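You operate a simulated robot arm through the tools that you are given. There is no shell and no other tool. Be economical: measure what you need, move in short steps, check, and stop when the job is done.

The job below is to be done with a simulated robot arm. You get a single attempt, and the scene is never put back.

JOB
Press the blue and green blocks down into their marked gaps.
Fine: each in the gap with its colour; slide the yellow bridge over them last.

The check looks at the end state, three seconds after you hand in, the way a careful person would. Anything else that was tipped, shoved, dropped, spilled or broken makes it a failure.

ROBOT AND FRAMES
A 6-joint arm with a two-finger parallel gripper, fixed in place. Base frame: the origin is at the foot of the arm, x ahead of it, y to its left, z up; the work surface is at about z = 886. Readings come in mm, degrees, newtons and seconds.
With the tool pointing down near the work surface it reaches from about 240 to 640 mm from the base axis. Its first joint turns from -66.0 to 66.0 degrees. Payload 2.7 kg.
The tool frame sits at the grasp point between the pads (the TCP): z along the fingers, y along the line on which they close. The tips reach 23 mm beyond it. The gripper opens to 94 mm. The fingers are 38 mm wide and 10 mm thick; the gripper's body (54 by 96 mm) begins 39 mm behind the TCP.
Orientation is that of the tool frame in the base frame, as a unit quaternion [w, x, y, z]. With the fingers straight down and closing along the base's y, the tool's x points along the base's -x, its y along +y and its z along -z.

CONTROLS
- The arm moves only by the tool drive_tool. Its argument "deltas" is a list of rows, each an object of numbers (a shift or turn left out is 0, a gripper value left out holds the last): "ax", "ay", "az": the turn, a rotation vector about the tool's x, y, z in degrees; "dx", "dy", "dz": the shift along the tool's x, y, z in mm; "jaw": the gripper command, from -1 (shut) to 1 (fully open), values between in proportion. In form: [{"ax": .., "ay": .., "az": .., "dx": .., "dy": .., "dz": .., "jaw": ..}, ...]. A call has 1 to 20 rows; each row shifts and turns the commanded pose from where the row before left it, along the tool's axes as they then stand. Each row takes 0.2 s and may step no farther than 50 mm and 8.6 degrees from the row before; otherwise, or with a gripper value out of range, the whole call is refused. A pose out of reach is approached as far as the arm can. The call stops where the force on the tool passes 70 N (or 10 N more than at its start, if that is more) or the arm is blocked; 0.2 s more then pass. Each finger travels about 45 mm/s and halts on what it meets, pressing with about 34 N; the grip force reading is that of the motor and also rises with nothing between the fingers. The clock runs only during rows and for 0.2 s after the last one: add rows that do not move to give the fingers time. The reply holds the time, the measured pose of the TCP, the force on the tool along the base axes, the opening and the grip force, in the units named above and with some noise.
- Cameras (640 x 400 px; columns grow to the right, rows downward): "scene" is fixed at [81.1, -437.5, 1400]; the picture's right is [0.71, -0.70, 0.00], its down [-0.37, -0.37, -0.85] and it looks along [0.60, 0.61, -0.52] (base axes); focal length 325 px, centre (320, 200). "wrist" rides on the gripper at [-39, 0, -44] in the tool frame; the picture's right is [0.00, -1.00, 0.00], its down [0.97, 0.00, -0.24] and it looks along [0.24, 0.00, 0.97] (tool axes); focal length 218 px, centre (320, 200). There is no depth. A picture from a camera that has moved, and an enlarged one, comes with that camera's place and axes in the base frame and with its lens. The place of the scene camera against the robot may be out by one fixed shift of up to 12 mm in any direction.
- grab_frame(camera): a new picture of that camera. No time passes.
- inspect(camera, box): a new picture of the part [left, top, right, bottom] of that camera's present view, enlarged. No time passes.
- sign_off(): hands the job in; it is judged then, once.

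Go step by step. Nothing tells you positions but the pictures and the camera data: compare them with the known pose of the tool, close in by small moves and look again before you grip or let go. The budget is 120 turns and 64 pictures, counting those below and the enlarged ones. Unless the task says otherwise, let go and move clear before handing in, and close with one line.

The tools are called by a JSON object that holds its "op" and its "data". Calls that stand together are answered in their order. drive_tool: Moves the arm, as the interface text tells. Its arguments: {"type":"object","properties":{"deltas":{"type":"array","items":{"type":"object","properties":{"ax":{"type":"number"},"ay":{"type":"number"},"az":{"type":"number"},"dx":{"type":"number"},"dy":{"type":"number"},"dz":{"type":"number"},"jaw":{"type":"number"}}}}},"required":["deltas"]} The other tools are called the same way: grab_frame (camera) takes a picture; inspect (camera, box) takes an enlarged picture of a part of a camera's view; sign_off () hands the job in.

At the start:

```text
time: 0.0
tool_pos: [439.2, -142.2, 1121.0]
tool_rot: [0.0, -0.002, 1.0, 0.0]
wrist_force: [-0.4, -1.1, -0.5]
width: 94.1
grasp_force: 0.0
```

scene: 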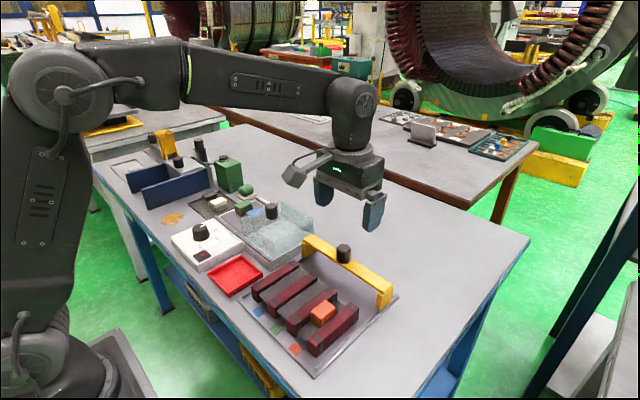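
wrist: 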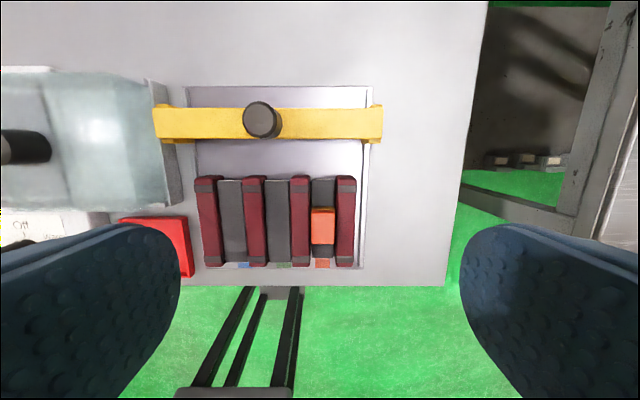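

I see a tray with dark red ribs, an orange block already in a gap, a yellow bridge with a knob, and other items to the left. I'll zoom in to find the blue and green blocks.

{"op": "inspect", "data": {"camera": "scene", "box": [160, 120, 340, 260]}}

{"op": "inspect", "data": {"camera": "scene", "box": [230, 220, 410, 380]}}

{"op": "inspect", "data": {"camera": "wrist", "box": [110, 70, 410, 290]}}

```text
2.86 times, centred on (250, 190) of scene
camera zoom: at [81.1, -437.5, 1400.0], right [0.71, -0.7, 0.0], down [-0.37, -0.37, -0.85], along [0.6, 0.61, -0.52], focal length 928 px, centre (520, 229)
```

zoom: 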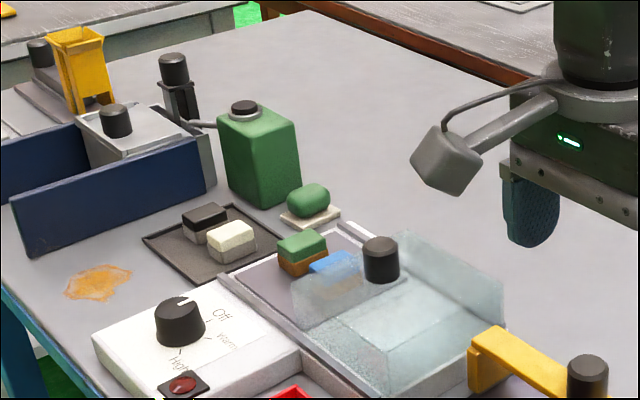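

```text
2.50 times, centred on (320, 300) of scene
camera zoom: at [81.1, -437.5, 1400.0], right [0.71, -0.7, 0.0], down [-0.37, -0.37, -0.85], along [0.6, 0.61, -0.52], focal length 812 px, centre (320, -50)
```

zoom: 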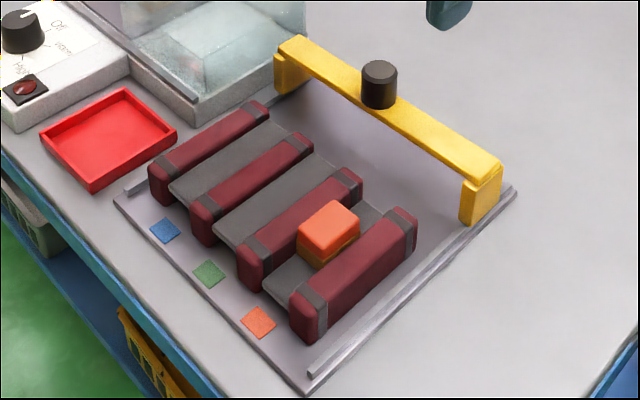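

```text
1.82 times, centred on (260, 180) of wrist
camera zoom: at [478.1, -140.1, 1163.7], right [0.0, -1.0, 0.0], down [-0.97, 0.0, 0.24], along [-0.24, 0.0, -0.97], focal length 397 px, centre (429, 236)
```

zoom: 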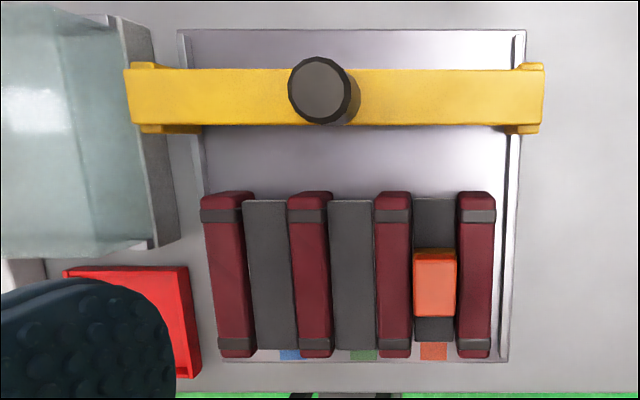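

The green and blue blocks seem to be in a tray with a clear sliding or lifting cover. I'll move over it at height to look from above.

{"op": "drive_tool", "data": {"deltas": [{"dy": 40}, {"dy": 40}, {"dy": 40}, {"dy": 40}, {"dy": 40}, {"dy": 40}, {}]}}

{"op": "grab_frame", "data": {"camera": "wrist"}}

{"op": "inspect", "data": {"camera": "scene", "box": [220, 180, 330, 260]}}

```text
time: 1.6
tool_pos: [440.5, 98.6, 1119.0]
tool_rot: [0.0, -0.002, 1.0, 0.001]
wrist_force: [0.2, -0.1, -0.9]
width: 94.0
grasp_force: 0.1
```

```text
58 pictures are left
camera wrist: at [480.1, 100.1, 1163.1], right [0.0, -1.0, 0.0], down [-0.97, 0.0, 0.24], along [-0.24, 0.0, -0.97], focal length 218 px, centre (320, 200)
```

wrist: 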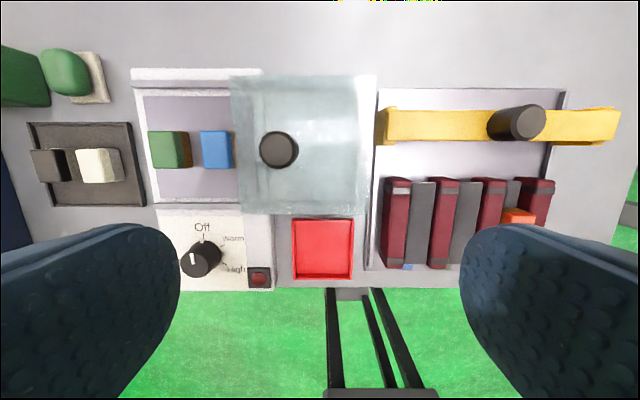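

```text
5.00 times, centred on (275, 220) of scene
camera zoom: at [81.1, -437.4, 1400.0], right [0.71, -0.7, 0.0], down [-0.37, -0.37, -0.85], along [0.6, 0.61, -0.52], focal length 1624 px, centre (545, 100)
```

zoom: 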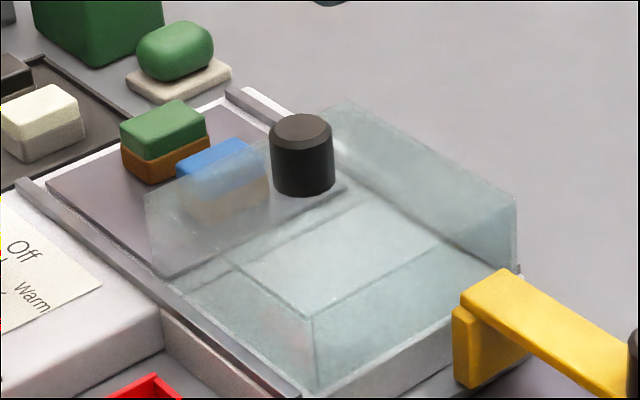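

Tray with blue at about (476, 210) and green at about (476, 262), next to the sliding clear cover. I'll go above them and lower for accurate measurement.

{"op": "drive_tool", "data": {"deltas": [{"dy": 45}, {"dy": 45}, {"dy": 45}, {"dz": 30}, {"dz": 30}, {}]}}

{"op": "grab_frame", "data": {"camera": "wrist"}}

```text
time: 3.0
tool_pos: [436.6, 233.4, 1058.0]
tool_rot: [0.001, -0.001, 1.0, 0.0]
wrist_force: [0.4, -1.1, -0.8]
width: 93.9
grasp_force: 0.1
```

```text
56 pictures are left
camera wrist: at [476.3, 234.7, 1102.4], right [0.0, -1.0, 0.0], down [-0.97, 0.0, 0.24], along [-0.24, 0.0, -0.97], focal length 218 px, centre (320, 200)
```

wrist: 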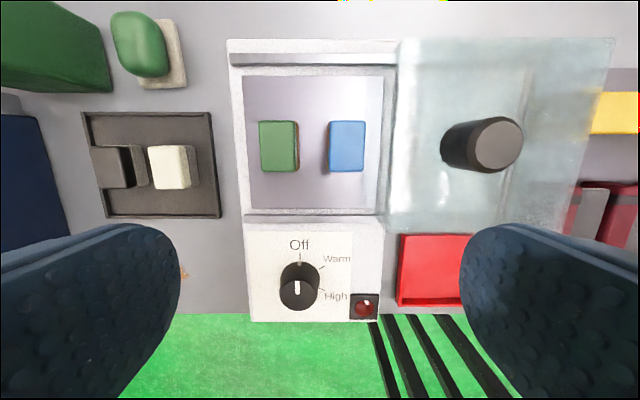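

Blocks stand clear of the cover: blue about (475.5, 212), green about (475.5, 270), tops z≈918, about 28 × 41 mm. Now I'll measure the gaps closely.

{"op": "drive_tool", "data": {"deltas": [{"dy": -48}, {"dy": -48}, {"dy": -48}, {"dy": -48}, {"dy": -48}, {"dy": -48}, {"dy": -48}, {}]}}

{"op": "grab_frame", "data": {"camera": "wrist"}}

{"op": "inspect", "data": {"camera": "wrist", "box": [180, 60, 460, 260]}}

{"op": "inspect", "data": {"camera": "scene", "box": [235, 270, 355, 375]}}

```text
time: 4.8
tool_pos: [441.5, -102.4, 1059.0]
tool_rot: [0.0, 0.0, 1.0, 0.0]
wrist_force: [-0.2, -0.5, 0.4]
width: 93.9
grasp_force: 0.1
```

```text
55 pictures are left
camera wrist: at [479.6, -102.1, 1102.8], right [0.0, -1.0, 0.0], down [-0.97, 0.0, 0.24], along [-0.24, 0.0, -0.97], focal length 218 px, centre (320, 200)
```

wrist: 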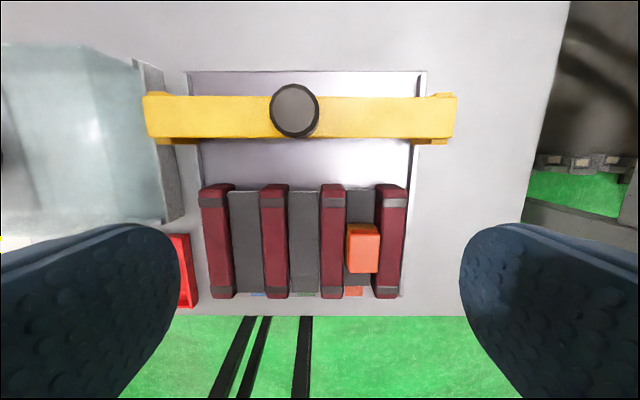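

```text
2.00 times, centred on (320, 160) of wrist
camera zoom: at [479.6, -102.1, 1102.8], right [0.0, -1.0, 0.0], down [-0.97, 0.0, 0.24], along [-0.24, 0.0, -0.97], focal length 436 px, centre (320, 280)
```

zoom: 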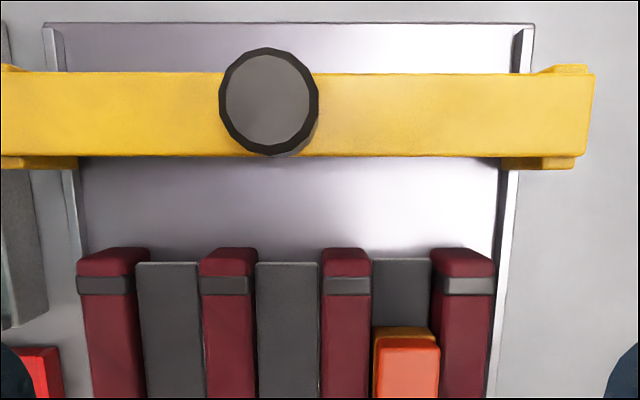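

```text
3.81 times, centred on (295, 322) of scene
camera zoom: at [81.0, -437.5, 1400.0], right [0.71, -0.7, 0.0], down [-0.37, -0.37, -0.85], along [0.6, 0.61, -0.52], focal length 1238 px, centre (415, -267)
```

zoom: 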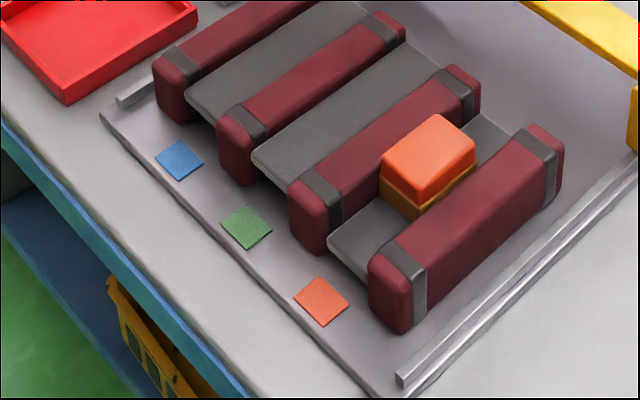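

The gaps (left to right: blue y≈-39, green y≈-87, orange y≈-140) lie around x≈390. I'll take a lower, better-centred view to measure them exactly.

{"op": "drive_tool", "data": {"deltas": [{"dx": 35, "dy": 38}, {"dz": 25}, {"dz": 25}, {}]}}

{"op": "grab_frame", "data": {"camera": "wrist"}}

{"op": "inspect", "data": {"camera": "wrist", "box": [180, 100, 460, 275]}}

```text
refused: row 1 steps farther than a row can; nothing moved
```

```text
52 pictures are left
camera wrist: at [479.6, -102.1, 1102.8], right [0.0, -1.0, 0.0], down [-0.97, 0.0, 0.24], along [-0.24, 0.0, -0.97], focal length 218 px, centre (320, 200)
```

wrist: 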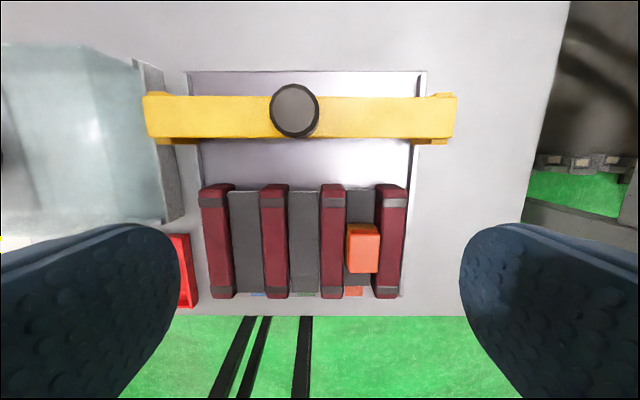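

```text
2.29 times, centred on (320, 188) of wrist
camera zoom: at [479.6, -102.1, 1102.8], right [0.0, -1.0, 0.0], down [-0.97, 0.0, 0.24], along [-0.24, 0.0, -0.97], focal length 499 px, centre (320, 229)
```

zoom: 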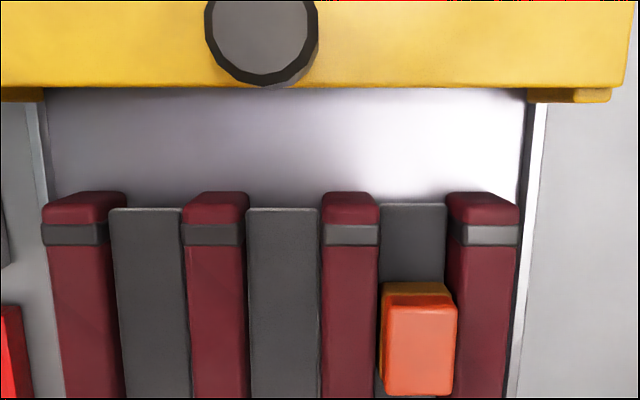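

That row was too long, so nothing moved. I'll split it and continue with the closer view.

{"op": "drive_tool", "data": {"deltas": [{"dx": 35}, {"dy": 38}, {"dz": 25}, {"dz": 25}, {}]}}

{"op": "inspect", "data": {"camera": "wrist", "box": [180, 100, 460, 275]}}

```text
time: 6.0
tool_pos: [402.7, -63.1, 1007.9]
tool_rot: [0.0, -0.001, 1.0, 0.0]
wrist_force: [1.1, 0.7, -0.8]
width: 93.8
grasp_force: 0.1
```

```text
2.29 times, centred on (320, 188) of wrist
camera zoom: at [442.8, -62.1, 1051.5], right [0.0, -1.0, 0.0], down [-0.97, 0.0, 0.24], along [-0.24, 0.0, -0.97], focal length 499 px, centre (320, 229)
```

zoom: 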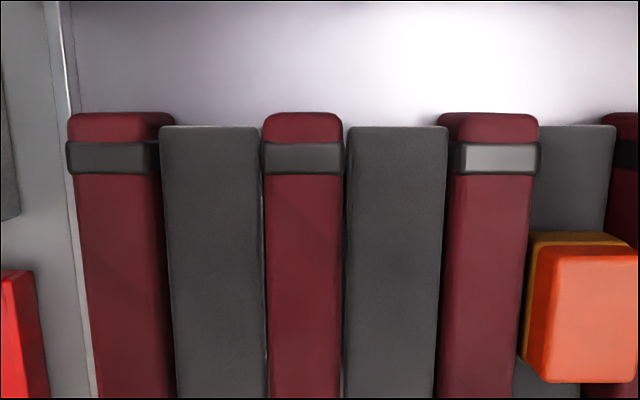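

Rib 2 centre is y≈-57.6, gap spacing about 55, so blue gap y≈-30 and green gap y≈-85. The orange block simply sits at x≈389 on the liner, about 11 mm proud of the ribs. Next I rise, go to blue and turn the gripper so it closes along x.

{"op": "drive_tool", "data": {"deltas": [{"dz": -50}, {"dx": -36, "dy": 33}, {"dx": -36, "dy": 33}, {"dy": 48}, {"dy": 48}, {"dy": 48}, {"dy": 48}, {"dy": 17}, {}]}}

{"op": "drive_tool", "data": {"deltas": [{"az": -8.2}, {"az": -8.2}, {"az": -8.2}, {"az": -8.2}, {"az": -8.2}, {"az": -8.2}, {"az": -8.2}, {"az": -8.2}, {"az": -8.2}, {"az": -8.2}, {"az": -8}, {}, {"dz": 30}, {}]}}

{"op": "grab_frame", "data": {"camera": "wrist"}}

```text
time: 8.0
tool_pos: [474.7, 212.5, 1061.8]
tool_rot: [-0.001, 0.0, 1.0, 0.001]
wrist_force: [0.7, -0.4, -0.4]
width: 94.0
grasp_force: 0.1
```

```text
time: 11.0
tool_pos: [477.0, 210.3, 1028.7]
tool_rot: [-0.001, 0.707, -0.707, 0.001]
wrist_force: [-0.4, -0.2, -0.3]
width: 93.7
grasp_force: 0.2
```

```text
49 pictures are left
camera wrist: at [476.1, 251.4, 1073.3], right [1.0, 0.0, 0.0], down [0.0, -0.97, 0.24], along [0.0, -0.24, -0.97], focal length 218 px, centre (320, 200)
```

wrist: 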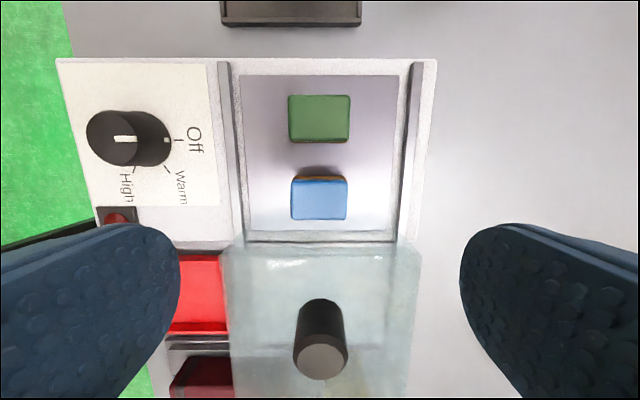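

Gripper is aligned over blue. I'll narrow the jaw and descend partway, then check.

{"op": "drive_tool", "data": {"deltas": [{"dz": 30, "jaw": 0.35}, {"dz": 30}, {"dz": 17}, {}]}}

{"op": "grab_frame", "data": {"camera": "wrist"}}

{"op": "inspect", "data": {"camera": "scene", "box": [210, 150, 330, 250]}}

```text
time: 12.0
tool_pos: [474.0, 212.3, 953.1]
tool_rot: [0.0, -0.707, 0.707, 0.001]
wrist_force: [0.3, -0.4, 0.3]
width: 63.5
grasp_force: 0.0
```

```text
48 pictures are left
camera wrist: at [475.5, 252.1, 997.0], right [1.0, 0.0, 0.0], down [0.0, -0.97, 0.24], along [0.0, -0.24, -0.97], focal length 218 px, centre (320, 200)
```

wrist: 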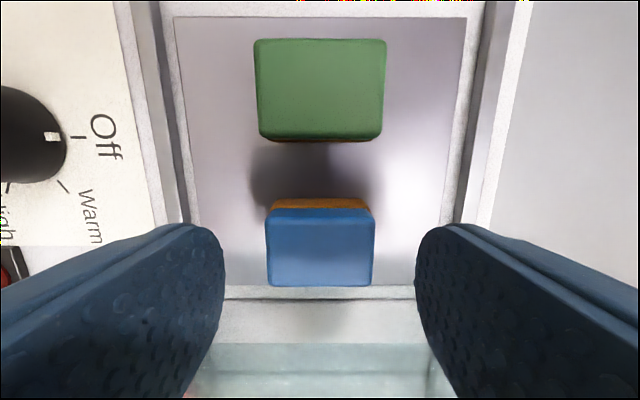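

```text
4.00 times, centred on (270, 200) of scene
camera zoom: at [81.1, -437.5, 1400.0], right [0.71, -0.7, 0.0], down [-0.37, -0.37, -0.85], along [0.6, 0.61, -0.52], focal length 1300 px, centre (520, 200)
```

zoom: 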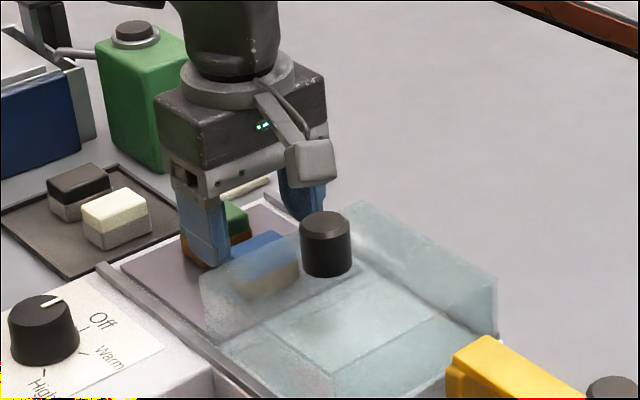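

Block is centred in x; I shift 3 mm away from the cover, go down to grip the top 10 mm, and close.

{"op": "drive_tool", "data": {"deltas": [{"dx": -3}, {"dz": 10}, {"dz": 11}, {}, {"jaw": -0.4}, {"jaw": -0.4}, {}, {}]}}

{"op": "inspect", "data": {"camera": "scene", "box": [210, 150, 330, 250]}}

{"op": "grab_frame", "data": {"camera": "wrist"}}

```text
time: 13.8
tool_pos: [475.8, 213.5, 931.5]
tool_rot: [-0.001, 0.708, -0.707, -0.001]
wrist_force: [-0.4, 0.0, 0.2]
width: 41.1
grasp_force: 33.8
```

```text
4.00 times, centred on (270, 200) of scene
camera zoom: at [81.1, -437.5, 1400.0], right [0.71, -0.7, 0.0], down [-0.37, -0.37, -0.85], along [0.6, 0.61, -0.52], focal length 1300 px, centre (520, 200)
```

zoom: 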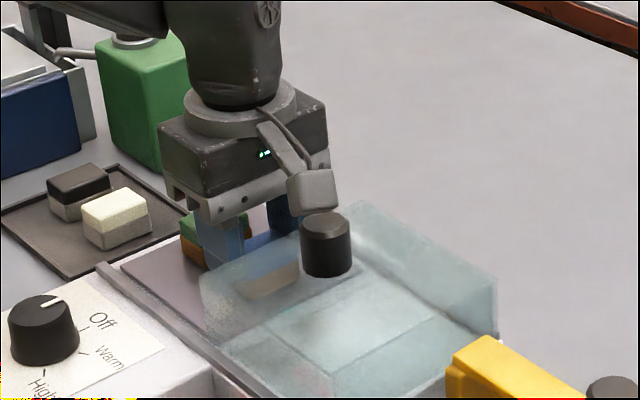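

```text
45 pictures are left
camera wrist: at [475.8, 253.8, 976.6], right [1.0, 0.0, 0.0], down [0.0, -0.97, 0.24], along [0.0, -0.24, -0.97], focal length 218 px, centre (320, 200)
```

wrist: 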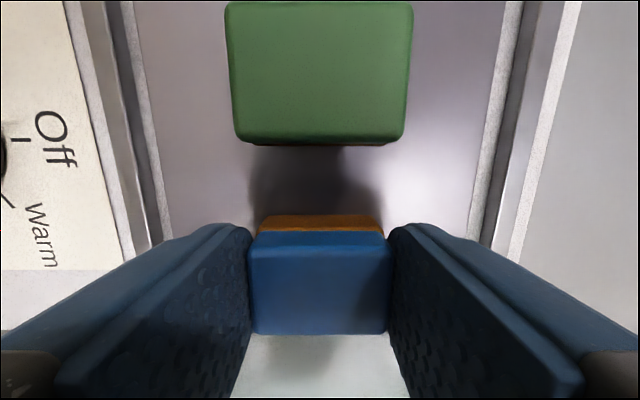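

Blue is held (41 mm). Lifting straight up, then carrying to above the blue gap.

{"op": "drive_tool", "data": {"deltas": [{"dz": -15}, {"dz": -35}, {"dz": -45}, {"dz": -35}, {"dx": 40, "dy": 20}, {"dx": 40, "dy": 20}, {"dx": 40, "dy": 20}, {"dx": 40, "dy": 20}, {"dx": 43, "dy": 6}, {"dx": 41}, {}]}}

{"op": "grab_frame", "data": {"camera": "wrist"}}

{"op": "grab_frame", "data": {"camera": "scene"}}

```text
time: 16.2
tool_pos: [389.9, -31.9, 1061.9]
tool_rot: [0.0, 0.708, -0.707, 0.0]
wrist_force: [-0.4, 0.7, 0.0]
width: 41.1
grasp_force: 33.5
```

```text
44 pictures are left
camera wrist: at [389.8, 8.4, 1106.1], right [1.0, 0.0, 0.0], down [0.0, -0.97, 0.24], along [0.0, -0.24, -0.97], focal length 218 px, centre (320, 200)
```

wrist: 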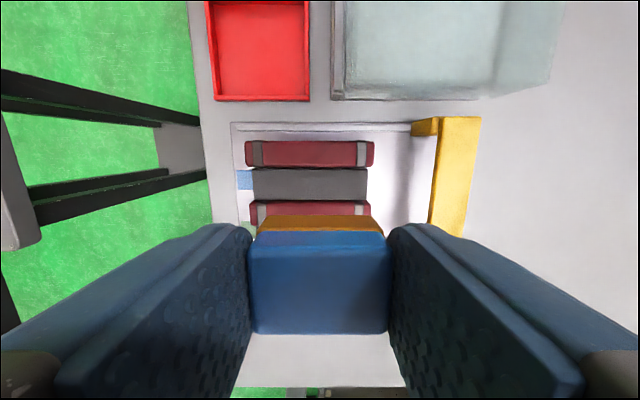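

```text
43 pictures are left
```

scene: 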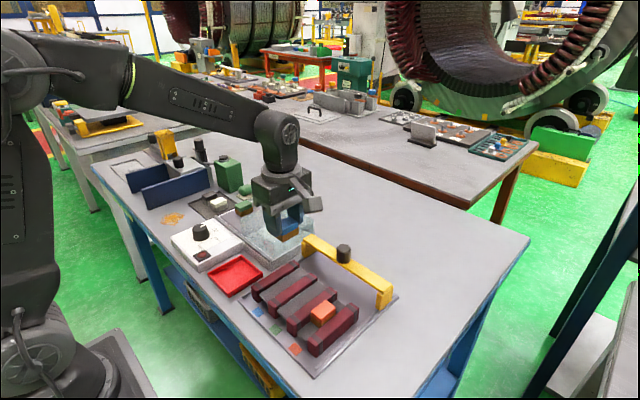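

Blue is held well. To pin the slot positions down independent of height, I move the camera directly above rib 2.

{"op": "drive_tool", "data": {"deltas": [{"dx": 33}, {"dx": 33}, {}, {}]}}

{"op": "inspect", "data": {"camera": "wrist", "box": [200, 50, 456, 210]}}

```text
time: 17.2
tool_pos: [389.9, -98.2, 1062.2]
tool_rot: [0.001, 0.708, -0.706, 0.0]
wrist_force: [0.2, 0.5, -1.3]
width: 41.0
grasp_force: 33.9
```

```text
2.50 times, centred on (328, 130) of wrist
camera zoom: at [390.0, -57.2, 1106.6], right [1.0, 0.0, 0.0], down [0.0, -0.97, 0.24], along [0.0, -0.24, -0.97], focal length 546 px, centre (300, 375)
```

zoom: 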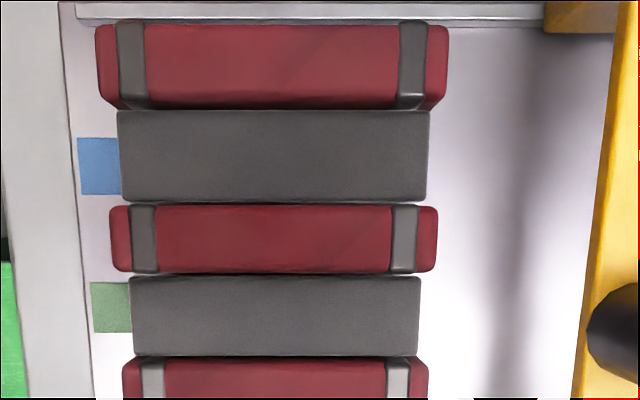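

Rib 2 centre is y≈-58 and both slots are symmetric about it. To fix heights (and so the pitch), I take the same view 65 mm lower.

{"op": "drive_tool", "data": {"deltas": [{"dz": 35}, {"dz": 30}, {}, {}]}}

{"op": "inspect", "data": {"camera": "wrist", "box": [200, 50, 456, 210]}}

{"op": "grab_frame", "data": {"camera": "wrist"}}

```text
time: 18.2
tool_pos: [390.2, -94.6, 995.6]
tool_rot: [0.0, 0.708, -0.706, 0.0]
wrist_force: [0.1, 0.1, -0.2]
width: 40.9
grasp_force: 33.6
```

```text
2.50 times, centred on (328, 130) of wrist
camera zoom: at [389.9, -54.2, 1040.6], right [1.0, 0.0, 0.0], down [0.0, -0.97, 0.24], along [0.0, -0.24, -0.97], focal length 546 px, centre (300, 375)
```

zoom: 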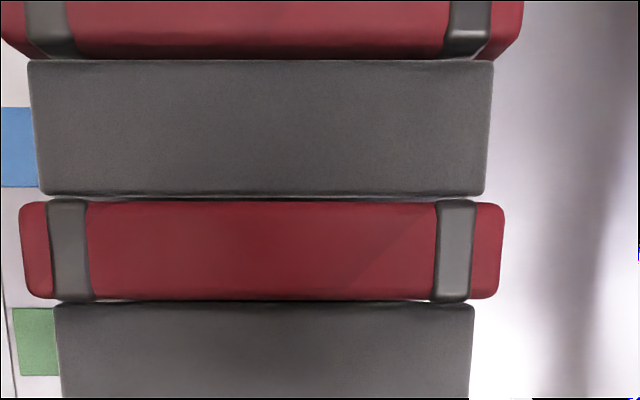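

```text
40 pictures are left
camera wrist: at [389.9, -54.2, 1040.6], right [1.0, 0.0, 0.0], down [0.0, -0.97, 0.24], along [0.0, -0.24, -0.97], focal length 218 px, centre (320, 200)
```

wrist: 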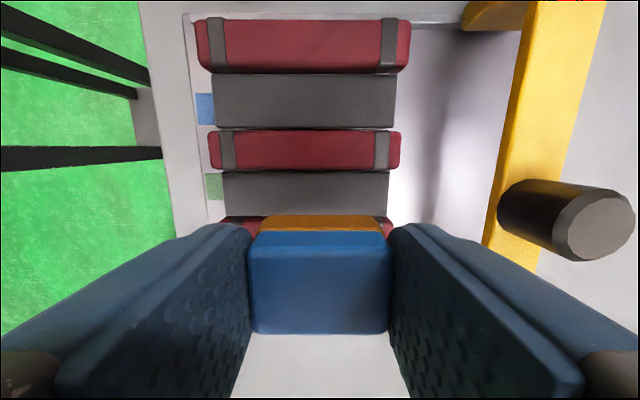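

Heights now: rib tops ≈907, liner ≈897, pitch ≈58.5; blue slot is 66 mm in +y from the present held block. I move there, descend to just above the ribs and check.

{"op": "drive_tool", "data": {"deltas": [{"dx": -33}, {"dx": -33}, {"dy": 4}, {"dz": 15}, {"dz": 12}, {}, {}]}}

{"op": "grab_frame", "data": {"camera": "wrist"}}

{"op": "inspect", "data": {"camera": "scene", "box": [230, 220, 350, 350]}}

```text
time: 19.8
tool_pos: [385.4, -28.3, 969.3]
tool_rot: [0.0, -0.707, 0.707, 0.0]
wrist_force: [0.0, 0.1, 0.1]
width: 41.1
grasp_force: 34.2
```

```text
39 pictures are left
camera wrist: at [385.9, 10.8, 1013.4], right [1.0, 0.0, 0.0], down [0.0, -0.97, 0.24], along [0.0, -0.24, -0.97], focal length 218 px, centre (320, 200)
```

wrist: 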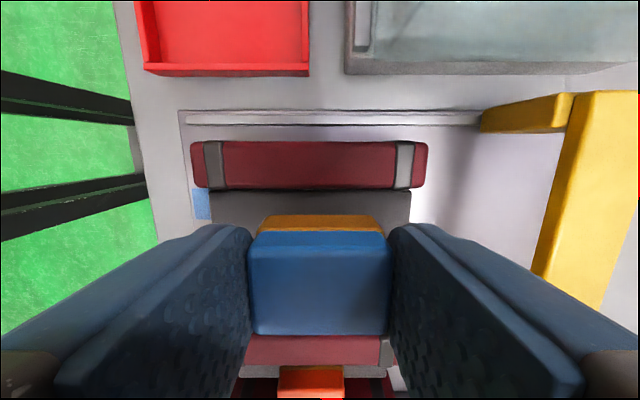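

```text
3.08 times, centred on (290, 285) of scene
camera zoom: at [81.1, -437.5, 1400.0], right [0.71, -0.7, 0.0], down [-0.37, -0.37, -0.85], along [0.6, 0.61, -0.52], focal length 1000 px, centre (412, -62)
```

zoom: 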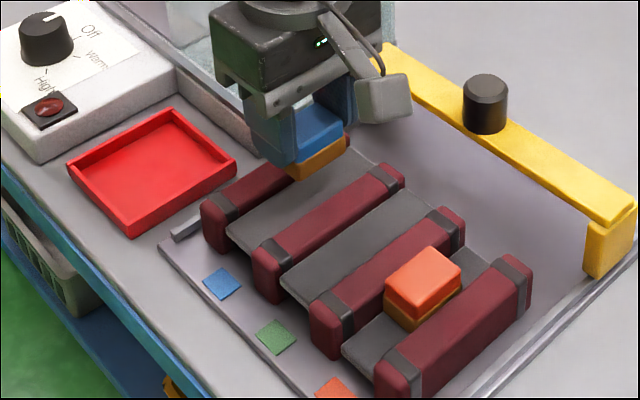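

Blue sits over its slot within about 1 mm in y; orange's actual x is about 381, so I shift 4.5 mm and lower gently to contact.

{"op": "drive_tool", "data": {"deltas": [{"dy": 4.5}, {"dz": 10}, {"dz": 8}, {"dz": 4}, {}, {}]}}

{"op": "inspect", "data": {"camera": "scene", "box": [230, 220, 350, 350]}}

```text
time: 21.2
tool_pos: [381.6, -29.3, 948.1]
tool_rot: [0.0, 0.709, -0.706, 0.0]
wrist_force: [-0.7, -0.1, -0.8]
width: 41.2
grasp_force: 33.8
```

```text
3.08 times, centred on (290, 285) of scene
camera zoom: at [81.1, -437.5, 1400.0], right [0.71, -0.7, 0.0], down [-0.37, -0.37, -0.85], along [0.6, 0.61, -0.52], focal length 1000 px, centre (412, -62)
```

zoom: 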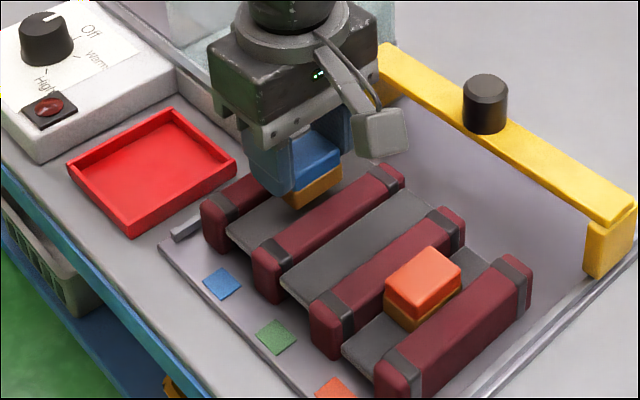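

Well aligned; I continue down in small steps until it meets the liner.

{"op": "drive_tool", "data": {"deltas": [{"dz": 2}, {"dz": 2}, {"dz": 1.5}, {"dz": 1.5}, {}, {}]}}

{"op": "inspect", "data": {"camera": "scene", "box": [230, 220, 350, 350]}}

```text
time: 22.6
tool_pos: [380.9, -30.0, 942.0]
tool_rot: [-0.002, 0.708, -0.707, 0.001]
wrist_force: [-4.7, 2.9, 24.4]
width: 41.2
grasp_force: 34.4
```

```text
3.08 times, centred on (290, 285) of scene
camera zoom: at [80.6, -437.4, 1400.1], right [0.71, -0.7, 0.0], down [-0.37, -0.37, -0.85], along [0.6, 0.61, -0.52], focal length 1000 px, centre (412, -62)
```

zoom: 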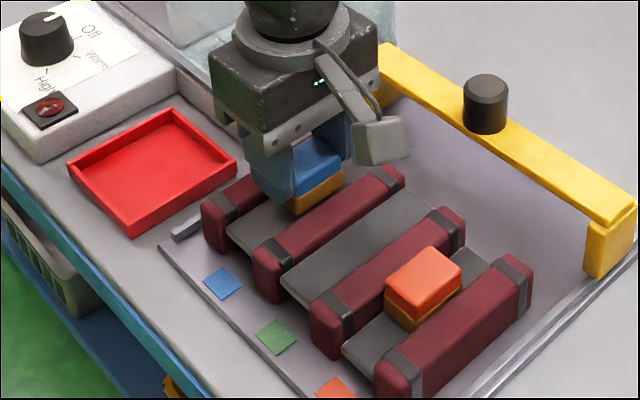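

Contact with 24 N at the expected liner height. I open, rise and look at it.

{"op": "drive_tool", "data": {"deltas": [{"jaw": 0.2}, {}, {}, {"dz": -20}, {"dz": -40}, {"dx": -10}, {}]}}

{"op": "grab_frame", "data": {"camera": "wrist"}}

{"op": "inspect", "data": {"camera": "scene", "box": [230, 240, 350, 350]}}

```text
time: 24.2
tool_pos: [380.1, -20.0, 999.1]
tool_rot: [0.0, 0.707, -0.707, 0.0]
wrist_force: [-0.8, -0.7, 0.6]
width: 56.9
grasp_force: 0.1
```

```text
35 pictures are left
camera wrist: at [380.5, 20.2, 1043.5], right [1.0, 0.0, 0.0], down [0.0, -0.97, 0.24], along [0.0, -0.24, -0.97], focal length 218 px, centre (320, 200)
```

wrist: 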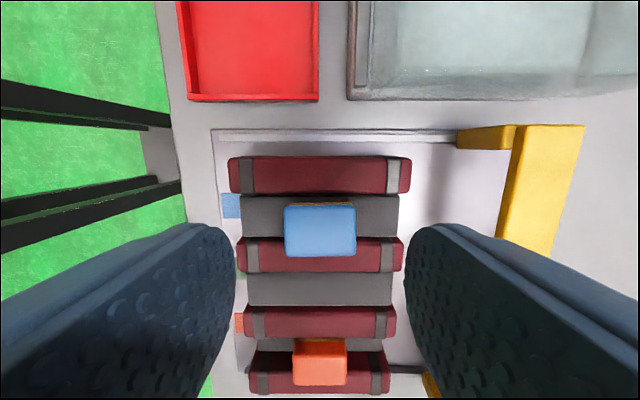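

```text
3.64 times, centred on (290, 295) of scene
camera zoom: at [81.1, -437.5, 1400.0], right [0.71, -0.7, 0.0], down [-0.37, -0.37, -0.85], along [0.6, 0.61, -0.52], focal length 1182 px, centre (429, -146)
```

zoom: 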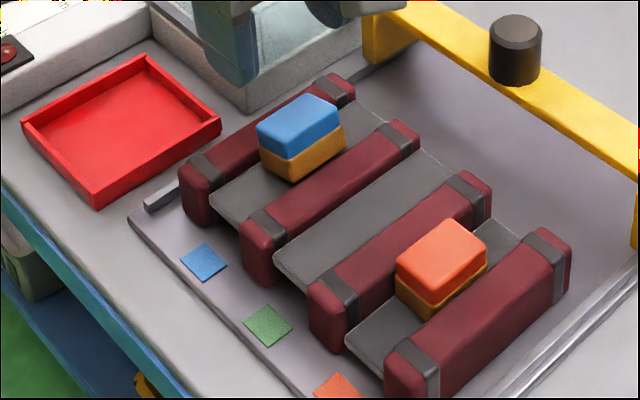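

Blue is in its gap but perhaps a little less deep than orange. I close the fingers and press it from above.

{"op": "drive_tool", "data": {"deltas": [{"dx": 10, "jaw": -1}, {}, {}, {}, {"dz": 20}, {"dz": 15}, {}, {"dz": 4}, {"dz": 3}, {"dz": 2}, {"dz": 2}, {"dz": 2}, {}]}}

{"op": "inspect", "data": {"camera": "scene", "box": [230, 240, 350, 350]}}

```text
time: 27.0
tool_pos: [382.1, -28.5, 955.5]
tool_rot: [-0.003, 0.708, -0.706, 0.003]
wrist_force: [-10.5, 4.9, 48.0]
width: 0.0
grasp_force: 34.2
```

```text
3.64 times, centred on (290, 295) of scene
camera zoom: at [80.2, -437.3, 1400.1], right [0.71, -0.7, 0.0], down [-0.37, -0.37, -0.85], along [0.6, 0.61, -0.52], focal length 1182 px, centre (429, -146)
```

zoom: 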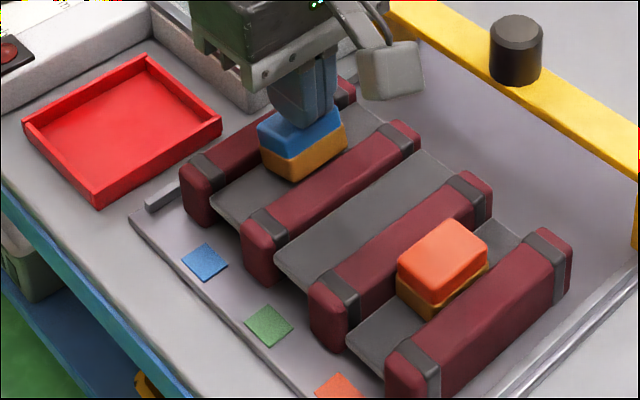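

Firm contact at 48 N; I press a little harder in 1 mm steps.

{"op": "drive_tool", "data": {"deltas": [{"dz": 1}, {"dz": 1}, {"dz": 1}, {"dz": 1}, {}, {}]}}

{"op": "inspect", "data": {"camera": "scene", "box": [230, 240, 350, 350]}}

```text
time: 27.7
tool_pos: [383.3, -30.1, 956.2]
tool_rot: [-0.006, 0.708, -0.706, 0.006]
wrist_force: [-1.8, 2.4, 11.3]
width: 0.0
grasp_force: 34.1
stopped in row 3: the force on the tool passed its limit (the readings are from after the stop); the commanded pose is now the measured one
```

```text
3.64 times, centred on (290, 295) of scene
camera zoom: at [80.9, -437.4, 1400.0], right [0.71, -0.7, 0.0], down [-0.37, -0.37, -0.85], along [0.6, 0.61, -0.52], focal length 1182 px, centre (429, -146)
```

zoom: 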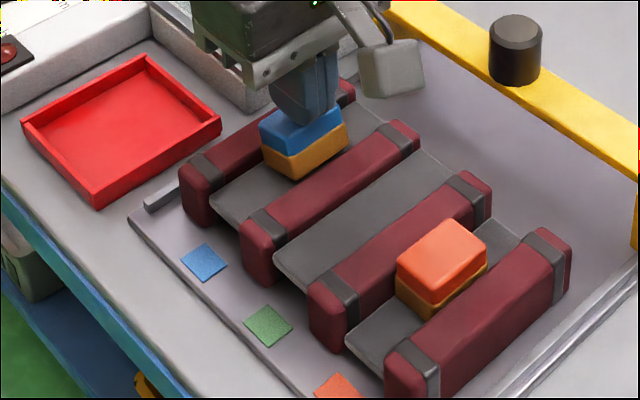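

No further sinking at 70 N. I lift off and compare blue with orange closely.

{"op": "drive_tool", "data": {"deltas": [{"dz": -20}, {"dz": -30}, {"dx": -20}, {}, {}]}}

{"op": "inspect", "data": {"camera": "scene", "box": [270, 255, 340, 335]}}

{"op": "inspect", "data": {"camera": "wrist", "box": [200, 130, 440, 280]}}

```text
time: 28.9
tool_pos: [382.3, -10.5, 1005.5]
tool_rot: [-0.005, 0.707, -0.707, 0.004]
wrist_force: [-0.1, -0.3, 0.1]
width: 0.3
grasp_force: 33.6
```

```text
5.00 times, centred on (305, 295) of scene
camera zoom: at [81.1, -437.5, 1400.0], right [0.71, -0.7, 0.0], down [-0.37, -0.37, -0.85], along [0.6, 0.61, -0.52], focal length 1624 px, centre (395, -275)
```

zoom: 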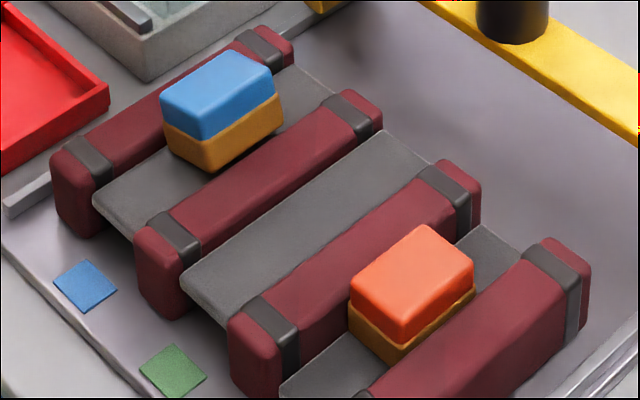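

```text
2.67 times, centred on (320, 205) of wrist
camera zoom: at [381.4, 29.7, 1049.5], right [1.0, 0.0, 0.01], down [0.0, -0.97, 0.24], along [0.01, -0.24, -0.97], focal length 582 px, centre (320, 187)
```

zoom: 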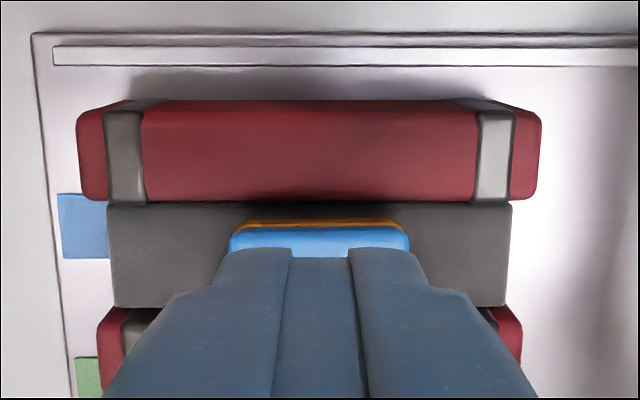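

Blue shows more of its brown base than orange, so it isn't fully down yet. I zoom in on each to compare seating.

{"op": "inspect", "data": {"camera": "scene", "box": [280, 258, 330, 293]}}

{"op": "inspect", "data": {"camera": "scene", "box": [315, 292, 365, 327]}}

```text
11.43 times, centred on (305, 276) of scene
camera zoom: at [81.1, -437.5, 1400.0], right [0.71, -0.7, 0.0], down [-0.37, -0.37, -0.85], along [0.6, 0.61, -0.52], focal length 3713 px, centre (491, -663)
```

zoom: 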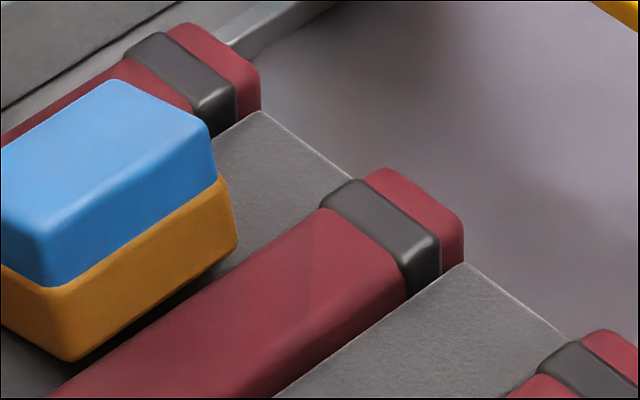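

```text
11.43 times, centred on (340, 310) of scene
camera zoom: at [81.1, -437.5, 1400.0], right [0.71, -0.7, 0.0], down [-0.37, -0.37, -0.85], along [0.6, 0.61, -0.52], focal length 3713 px, centre (91, -1051)
```

zoom: 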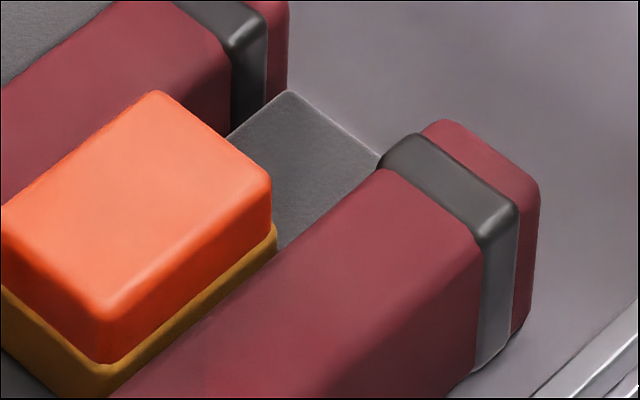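

Blue appears offset about 2–3 mm toward rib 1 and is caught on its edge rather than dropped in. I level the tool, regrip blue, and will shift it toward −y until it drops.

{"op": "drive_tool", "data": {"deltas": [{"ax": -0.73, "jaw": 0.3}, {"dx": 20}, {}, {"dz": 20}, {"dz": 20}, {"dz": 19}, {}, {}]}}

{"op": "grab_frame", "data": {"camera": "wrist"}}

```text
time: 30.7
tool_pos: [382.4, -31.3, 946.0]
tool_rot: [0.0, 0.707, -0.707, -0.001]
wrist_force: [-0.4, -1.0, -0.2]
width: 61.4
grasp_force: 0.0
```

```text
27 pictures are left
camera wrist: at [382.6, 9.1, 990.2], right [1.0, 0.0, 0.0], down [0.0, -0.97, 0.24], along [0.0, -0.24, -0.97], focal length 218 px, centre (320, 200)
```

wrist: 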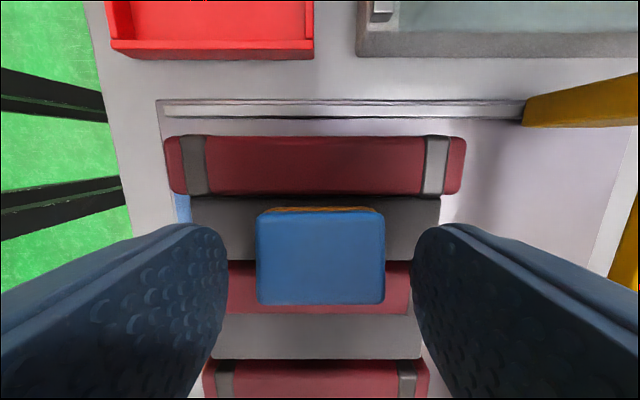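

Blue's centre is at y≈-25.8 while its gap centre is ≈-28.3. I grip it, raise 4 mm, shift 2.5 mm toward −y, and lower gently.

{"op": "drive_tool", "data": {"deltas": [{"dz": 2, "jaw": -0.4}, {}, {}, {}, {"dz": -4}, {"dx": 2.5}, {"dz": 2}, {"dz": 2}, {}, {}]}}

{"op": "drive_tool", "data": {"deltas": [{"dz": 1.5}, {"dz": 1.5}, {}, {}]}}

{"op": "grab_frame", "data": {"camera": "wrist"}}

```text
time: 32.9
tool_pos: [382.3, -31.1, 944.4]
tool_rot: [0.0, 0.708, -0.707, -0.001]
wrist_force: [-2.4, -0.5, 12.8]
width: 41.1
grasp_force: 34.1
```

```text
time: 33.9
tool_pos: [381.8, -31.5, 942.1]
tool_rot: [0.0, 0.708, -0.706, 0.0]
wrist_force: [-1.8, 4.0, 24.3]
width: 40.9
grasp_force: 34.0
```

```text
26 pictures are left
camera wrist: at [383.1, 8.8, 986.1], right [1.0, 0.0, 0.0], down [0.0, -0.97, 0.24], along [0.0, -0.24, -0.97], focal length 218 px, centre (320, 200)
```

wrist: 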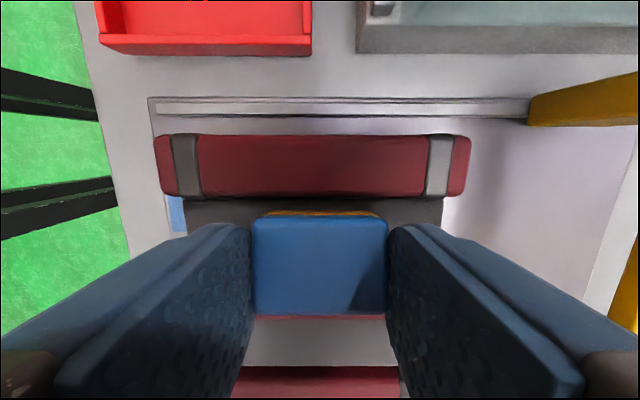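

Re-solving with the fingertip contact height (top ≈933 and a top face smaller than the base), blue really sits ~5 mm too far toward rib 1. I lift 8 mm, shift 5 mm to −y and check before lowering.

{"op": "drive_tool", "data": {"deltas": [{"dz": -4}, {"dz": -6}, {}, {"dx": 5}, {}, {}]}}

{"op": "inspect", "data": {"camera": "scene", "box": [270, 250, 340, 300]}}

{"op": "grab_frame", "data": {"camera": "wrist"}}

```text
time: 35.3
tool_pos: [382.6, -37.1, 950.8]
tool_rot: [-0.001, 0.708, -0.707, -0.001]
wrist_force: [0.2, -0.1, -0.9]
width: 40.9
grasp_force: 33.8
```

```text
8.00 times, centred on (305, 275) of scene
camera zoom: at [81.1, -437.5, 1400.0], right [0.71, -0.7, 0.0], down [-0.37, -0.37, -0.85], along [0.6, 0.61, -0.52], focal length 2599 px, centre (440, -400)
```

zoom: 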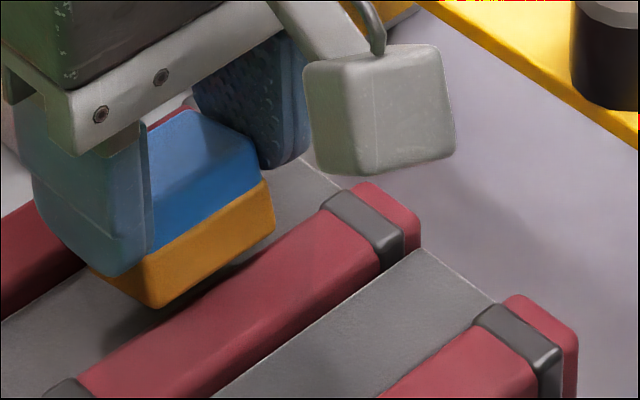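

```text
24 pictures are left
camera wrist: at [382.1, 3.0, 994.7], right [1.0, 0.0, 0.0], down [0.0, -0.97, 0.24], along [0.0, -0.24, -0.97], focal length 218 px, centre (320, 200)
```

wrist: 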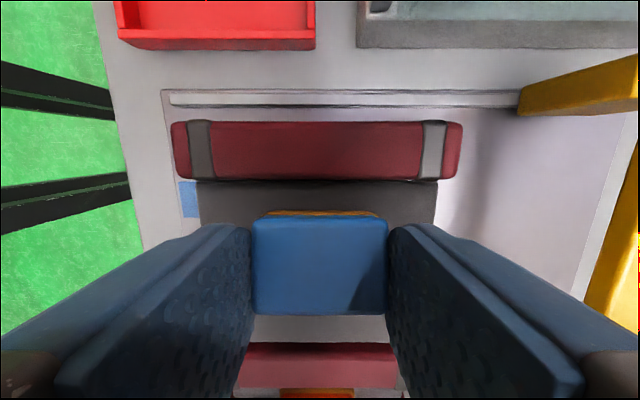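

Now blue is centred over the gap. Lowering with small steps.

{"op": "drive_tool", "data": {"deltas": [{"dz": 4}, {"dz": 3}, {"dz": 2}, {"dz": 1.5}, {"dz": 1.5}, {}, {}]}}

{"op": "inspect", "data": {"camera": "scene", "box": [270, 250, 340, 300]}}

```text
time: 36.9
tool_pos: [384.6, -35.8, 938.6]
tool_rot: [-0.002, 0.708, -0.707, 0.0]
wrist_force: [-2.6, 5.7, 32.4]
width: 40.9
grasp_force: 34.3
```

```text
8.00 times, centred on (305, 275) of scene
camera zoom: at [80.6, -437.3, 1400.1], right [0.71, -0.7, 0.0], down [-0.37, -0.37, -0.85], along [0.6, 0.61, -0.52], focal length 2599 px, centre (440, -400)
```

zoom: 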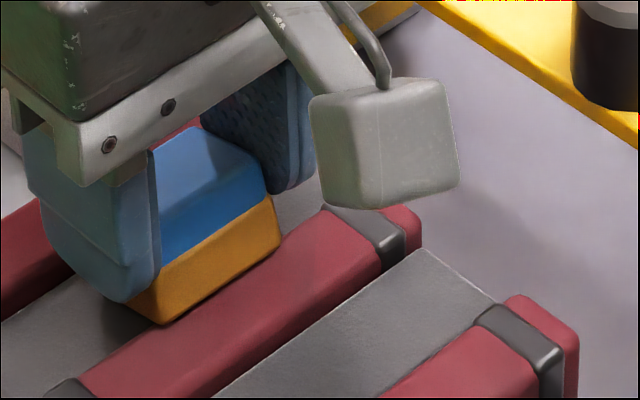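

It dropped about 3.5 mm further (force 32 N). I keep pressing while gripped.

{"op": "drive_tool", "data": {"deltas": [{"dz": 1}, {"dz": 1}, {"dz": 1}, {}, {}]}}

```text
time: 38.1
tool_pos: [383.6, -36.3, 935.4]
tool_rot: [-0.002, 0.708, -0.706, -0.001]
wrist_force: [8.0, 6.8, 18.7]
width: 41.2
grasp_force: 33.8
```

{"op": "grab_frame", "data": {"camera": "wrist"}}

{"op": "inspect", "data": {"camera": "scene", "box": [270, 250, 340, 300]}}

```text
22 pictures are left
camera wrist: at [383.4, 3.3, 980.6], right [1.0, 0.0, 0.0], down [0.0, -0.97, 0.24], along [0.0, -0.24, -0.97], focal length 218 px, centre (320, 200)
```

wrist: 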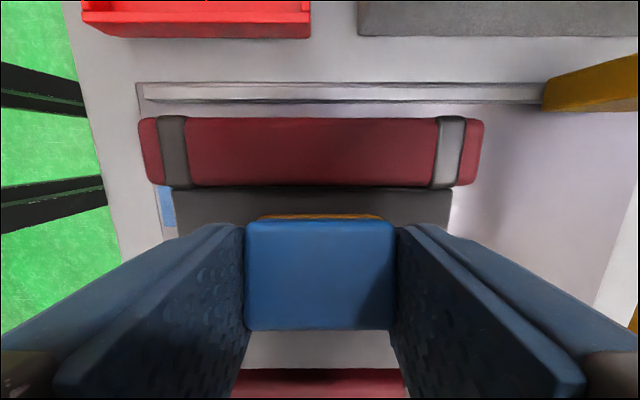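

```text
8.00 times, centred on (305, 275) of scene
camera zoom: at [81.0, -437.3, 1400.1], right [0.71, -0.7, 0.0], down [-0.37, -0.37, -0.85], along [0.6, 0.61, -0.52], focal length 2599 px, centre (440, -400)
```

zoom: 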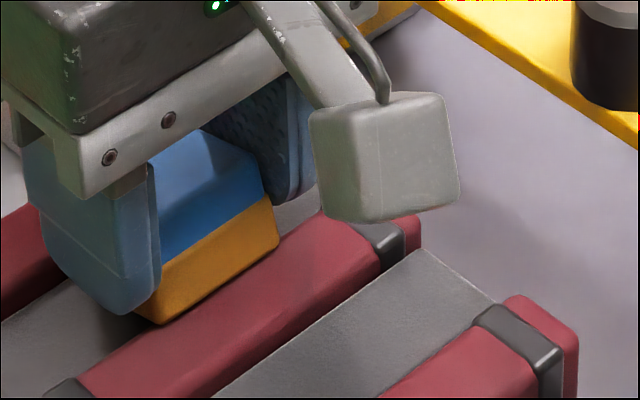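

The gripper slid down over the block, so gripping alone can't press it in. Now blue is centred in y; I release, rise, shift the closed fingers to its centre (7 mm +y) and press from above.

{"op": "drive_tool", "data": {"deltas": [{"jaw": 0.1}, {}, {}, {"dz": -20}, {"dz": -20}, {"jaw": -1, "dx": -7}, {}, {}, {}, {"dz": 10}, {}]}}

{"op": "drive_tool", "data": {"deltas": [{"dz": 4}, {"dz": 3}, {"dz": 2}, {"dz": 2}, {"dz": 1}, {"dz": 1}, {"dz": 1}, {}]}}

```text
time: 40.5
tool_pos: [382.4, -30.9, 964.6]
tool_rot: [0.0, 0.707, -0.707, -0.001]
wrist_force: [0.4, 0.6, -0.2]
width: 0.0
grasp_force: 34.3
```

```text
time: 42.3
tool_pos: [383.6, -29.2, 955.9]
tool_rot: [-0.004, 0.708, -0.707, 0.003]
wrist_force: [-13.2, 3.8, 60.6]
width: 0.1
grasp_force: 34.4
```

60 N and not yet yielding. I increase gradually.

{"op": "drive_tool", "data": {"deltas": [{"dz": 0.4}, {}, {}, {}]}}

{"op": "inspect", "data": {"camera": "scene", "box": [270, 250, 340, 300]}}

```text
time: 43.3
tool_pos: [384.1, -30.8, 956.2]
tool_rot: [-0.005, 0.708, -0.707, 0.004]
wrist_force: [-7.9, 3.7, 57.2]
width: 0.1
grasp_force: 34.1
```

```text
8.00 times, centred on (305, 275) of scene
camera zoom: at [80.1, -437.3, 1400.1], right [0.71, -0.7, 0.0], down [-0.37, -0.37, -0.85], along [0.6, 0.61, -0.52], focal length 2599 px, centre (440, -400)
```

zoom: 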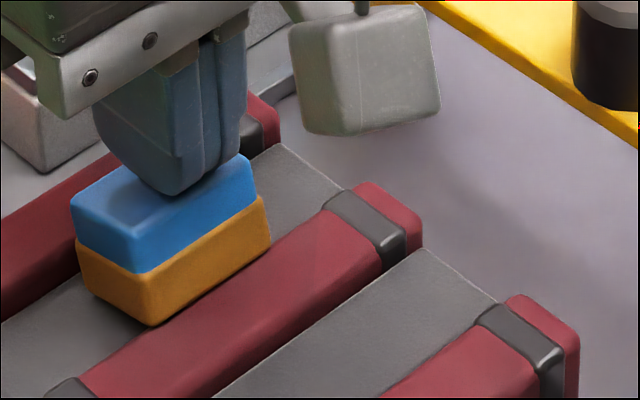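

The block's base now leans on rib 2's edge (before it was on rib 1's), so the fit is close and the right spot lies between. I'll regrip, press lightly and step toward +y until it drops.

{"op": "drive_tool", "data": {"deltas": [{"dz": -20}, {"dz": -15}, {"jaw": 0.2}, {}, {}, {}, {"dz": 20}, {"dz": 20}, {"dz": 7}, {}, {"jaw": -0.5}, {}, {}, {}]}}

{"op": "inspect", "data": {"camera": "wrist", "box": [140, 100, 500, 340]}}

```text
time: 46.3
tool_pos: [381.6, -31.0, 938.7]
tool_rot: [-0.001, 0.708, -0.707, 0.0]
wrist_force: [-0.4, -0.3, -0.4]
width: 41.2
grasp_force: 33.6
```

```text
1.67 times, centred on (320, 220) of wrist
camera zoom: at [382.0, 9.4, 983.5], right [1.0, 0.0, 0.0], down [0.0, -0.97, 0.24], along [0.0, -0.24, -0.97], focal length 364 px, centre (320, 167)
```

zoom: 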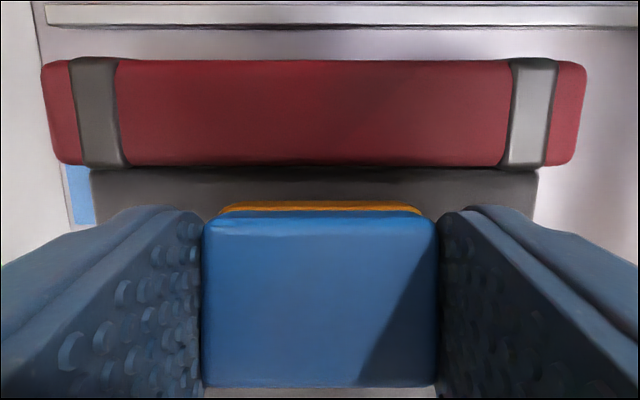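

Base edge is about 2 mm off rib 1, nearly on rib 2; I apply light downforce and step +y in 0.7 mm increments.

{"op": "drive_tool", "data": {"deltas": [{"dz": 1.3}, {}, {"dx": -0.8}, {"dx": -0.8}, {"dx": -0.8}, {}]}}

{"op": "drive_tool", "data": {"deltas": [{"dz": 1}, {"dx": -0.8}, {"dx": -0.8}, {"dx": -0.8}, {}]}}

```text
time: 47.7
tool_pos: [382.0, -27.8, 939.6]
tool_rot: [0.0, 0.707, -0.707, 0.0]
wrist_force: [1.4, -1.1, 7.4]
width: 41.1
grasp_force: 34.2
```

```text
time: 48.9
tool_pos: [381.9, -25.4, 935.8]
tool_rot: [0.001, 0.707, -0.707, -0.003]
wrist_force: [-0.4, 0.5, 0.3]
width: 41.3
grasp_force: 34.7
```

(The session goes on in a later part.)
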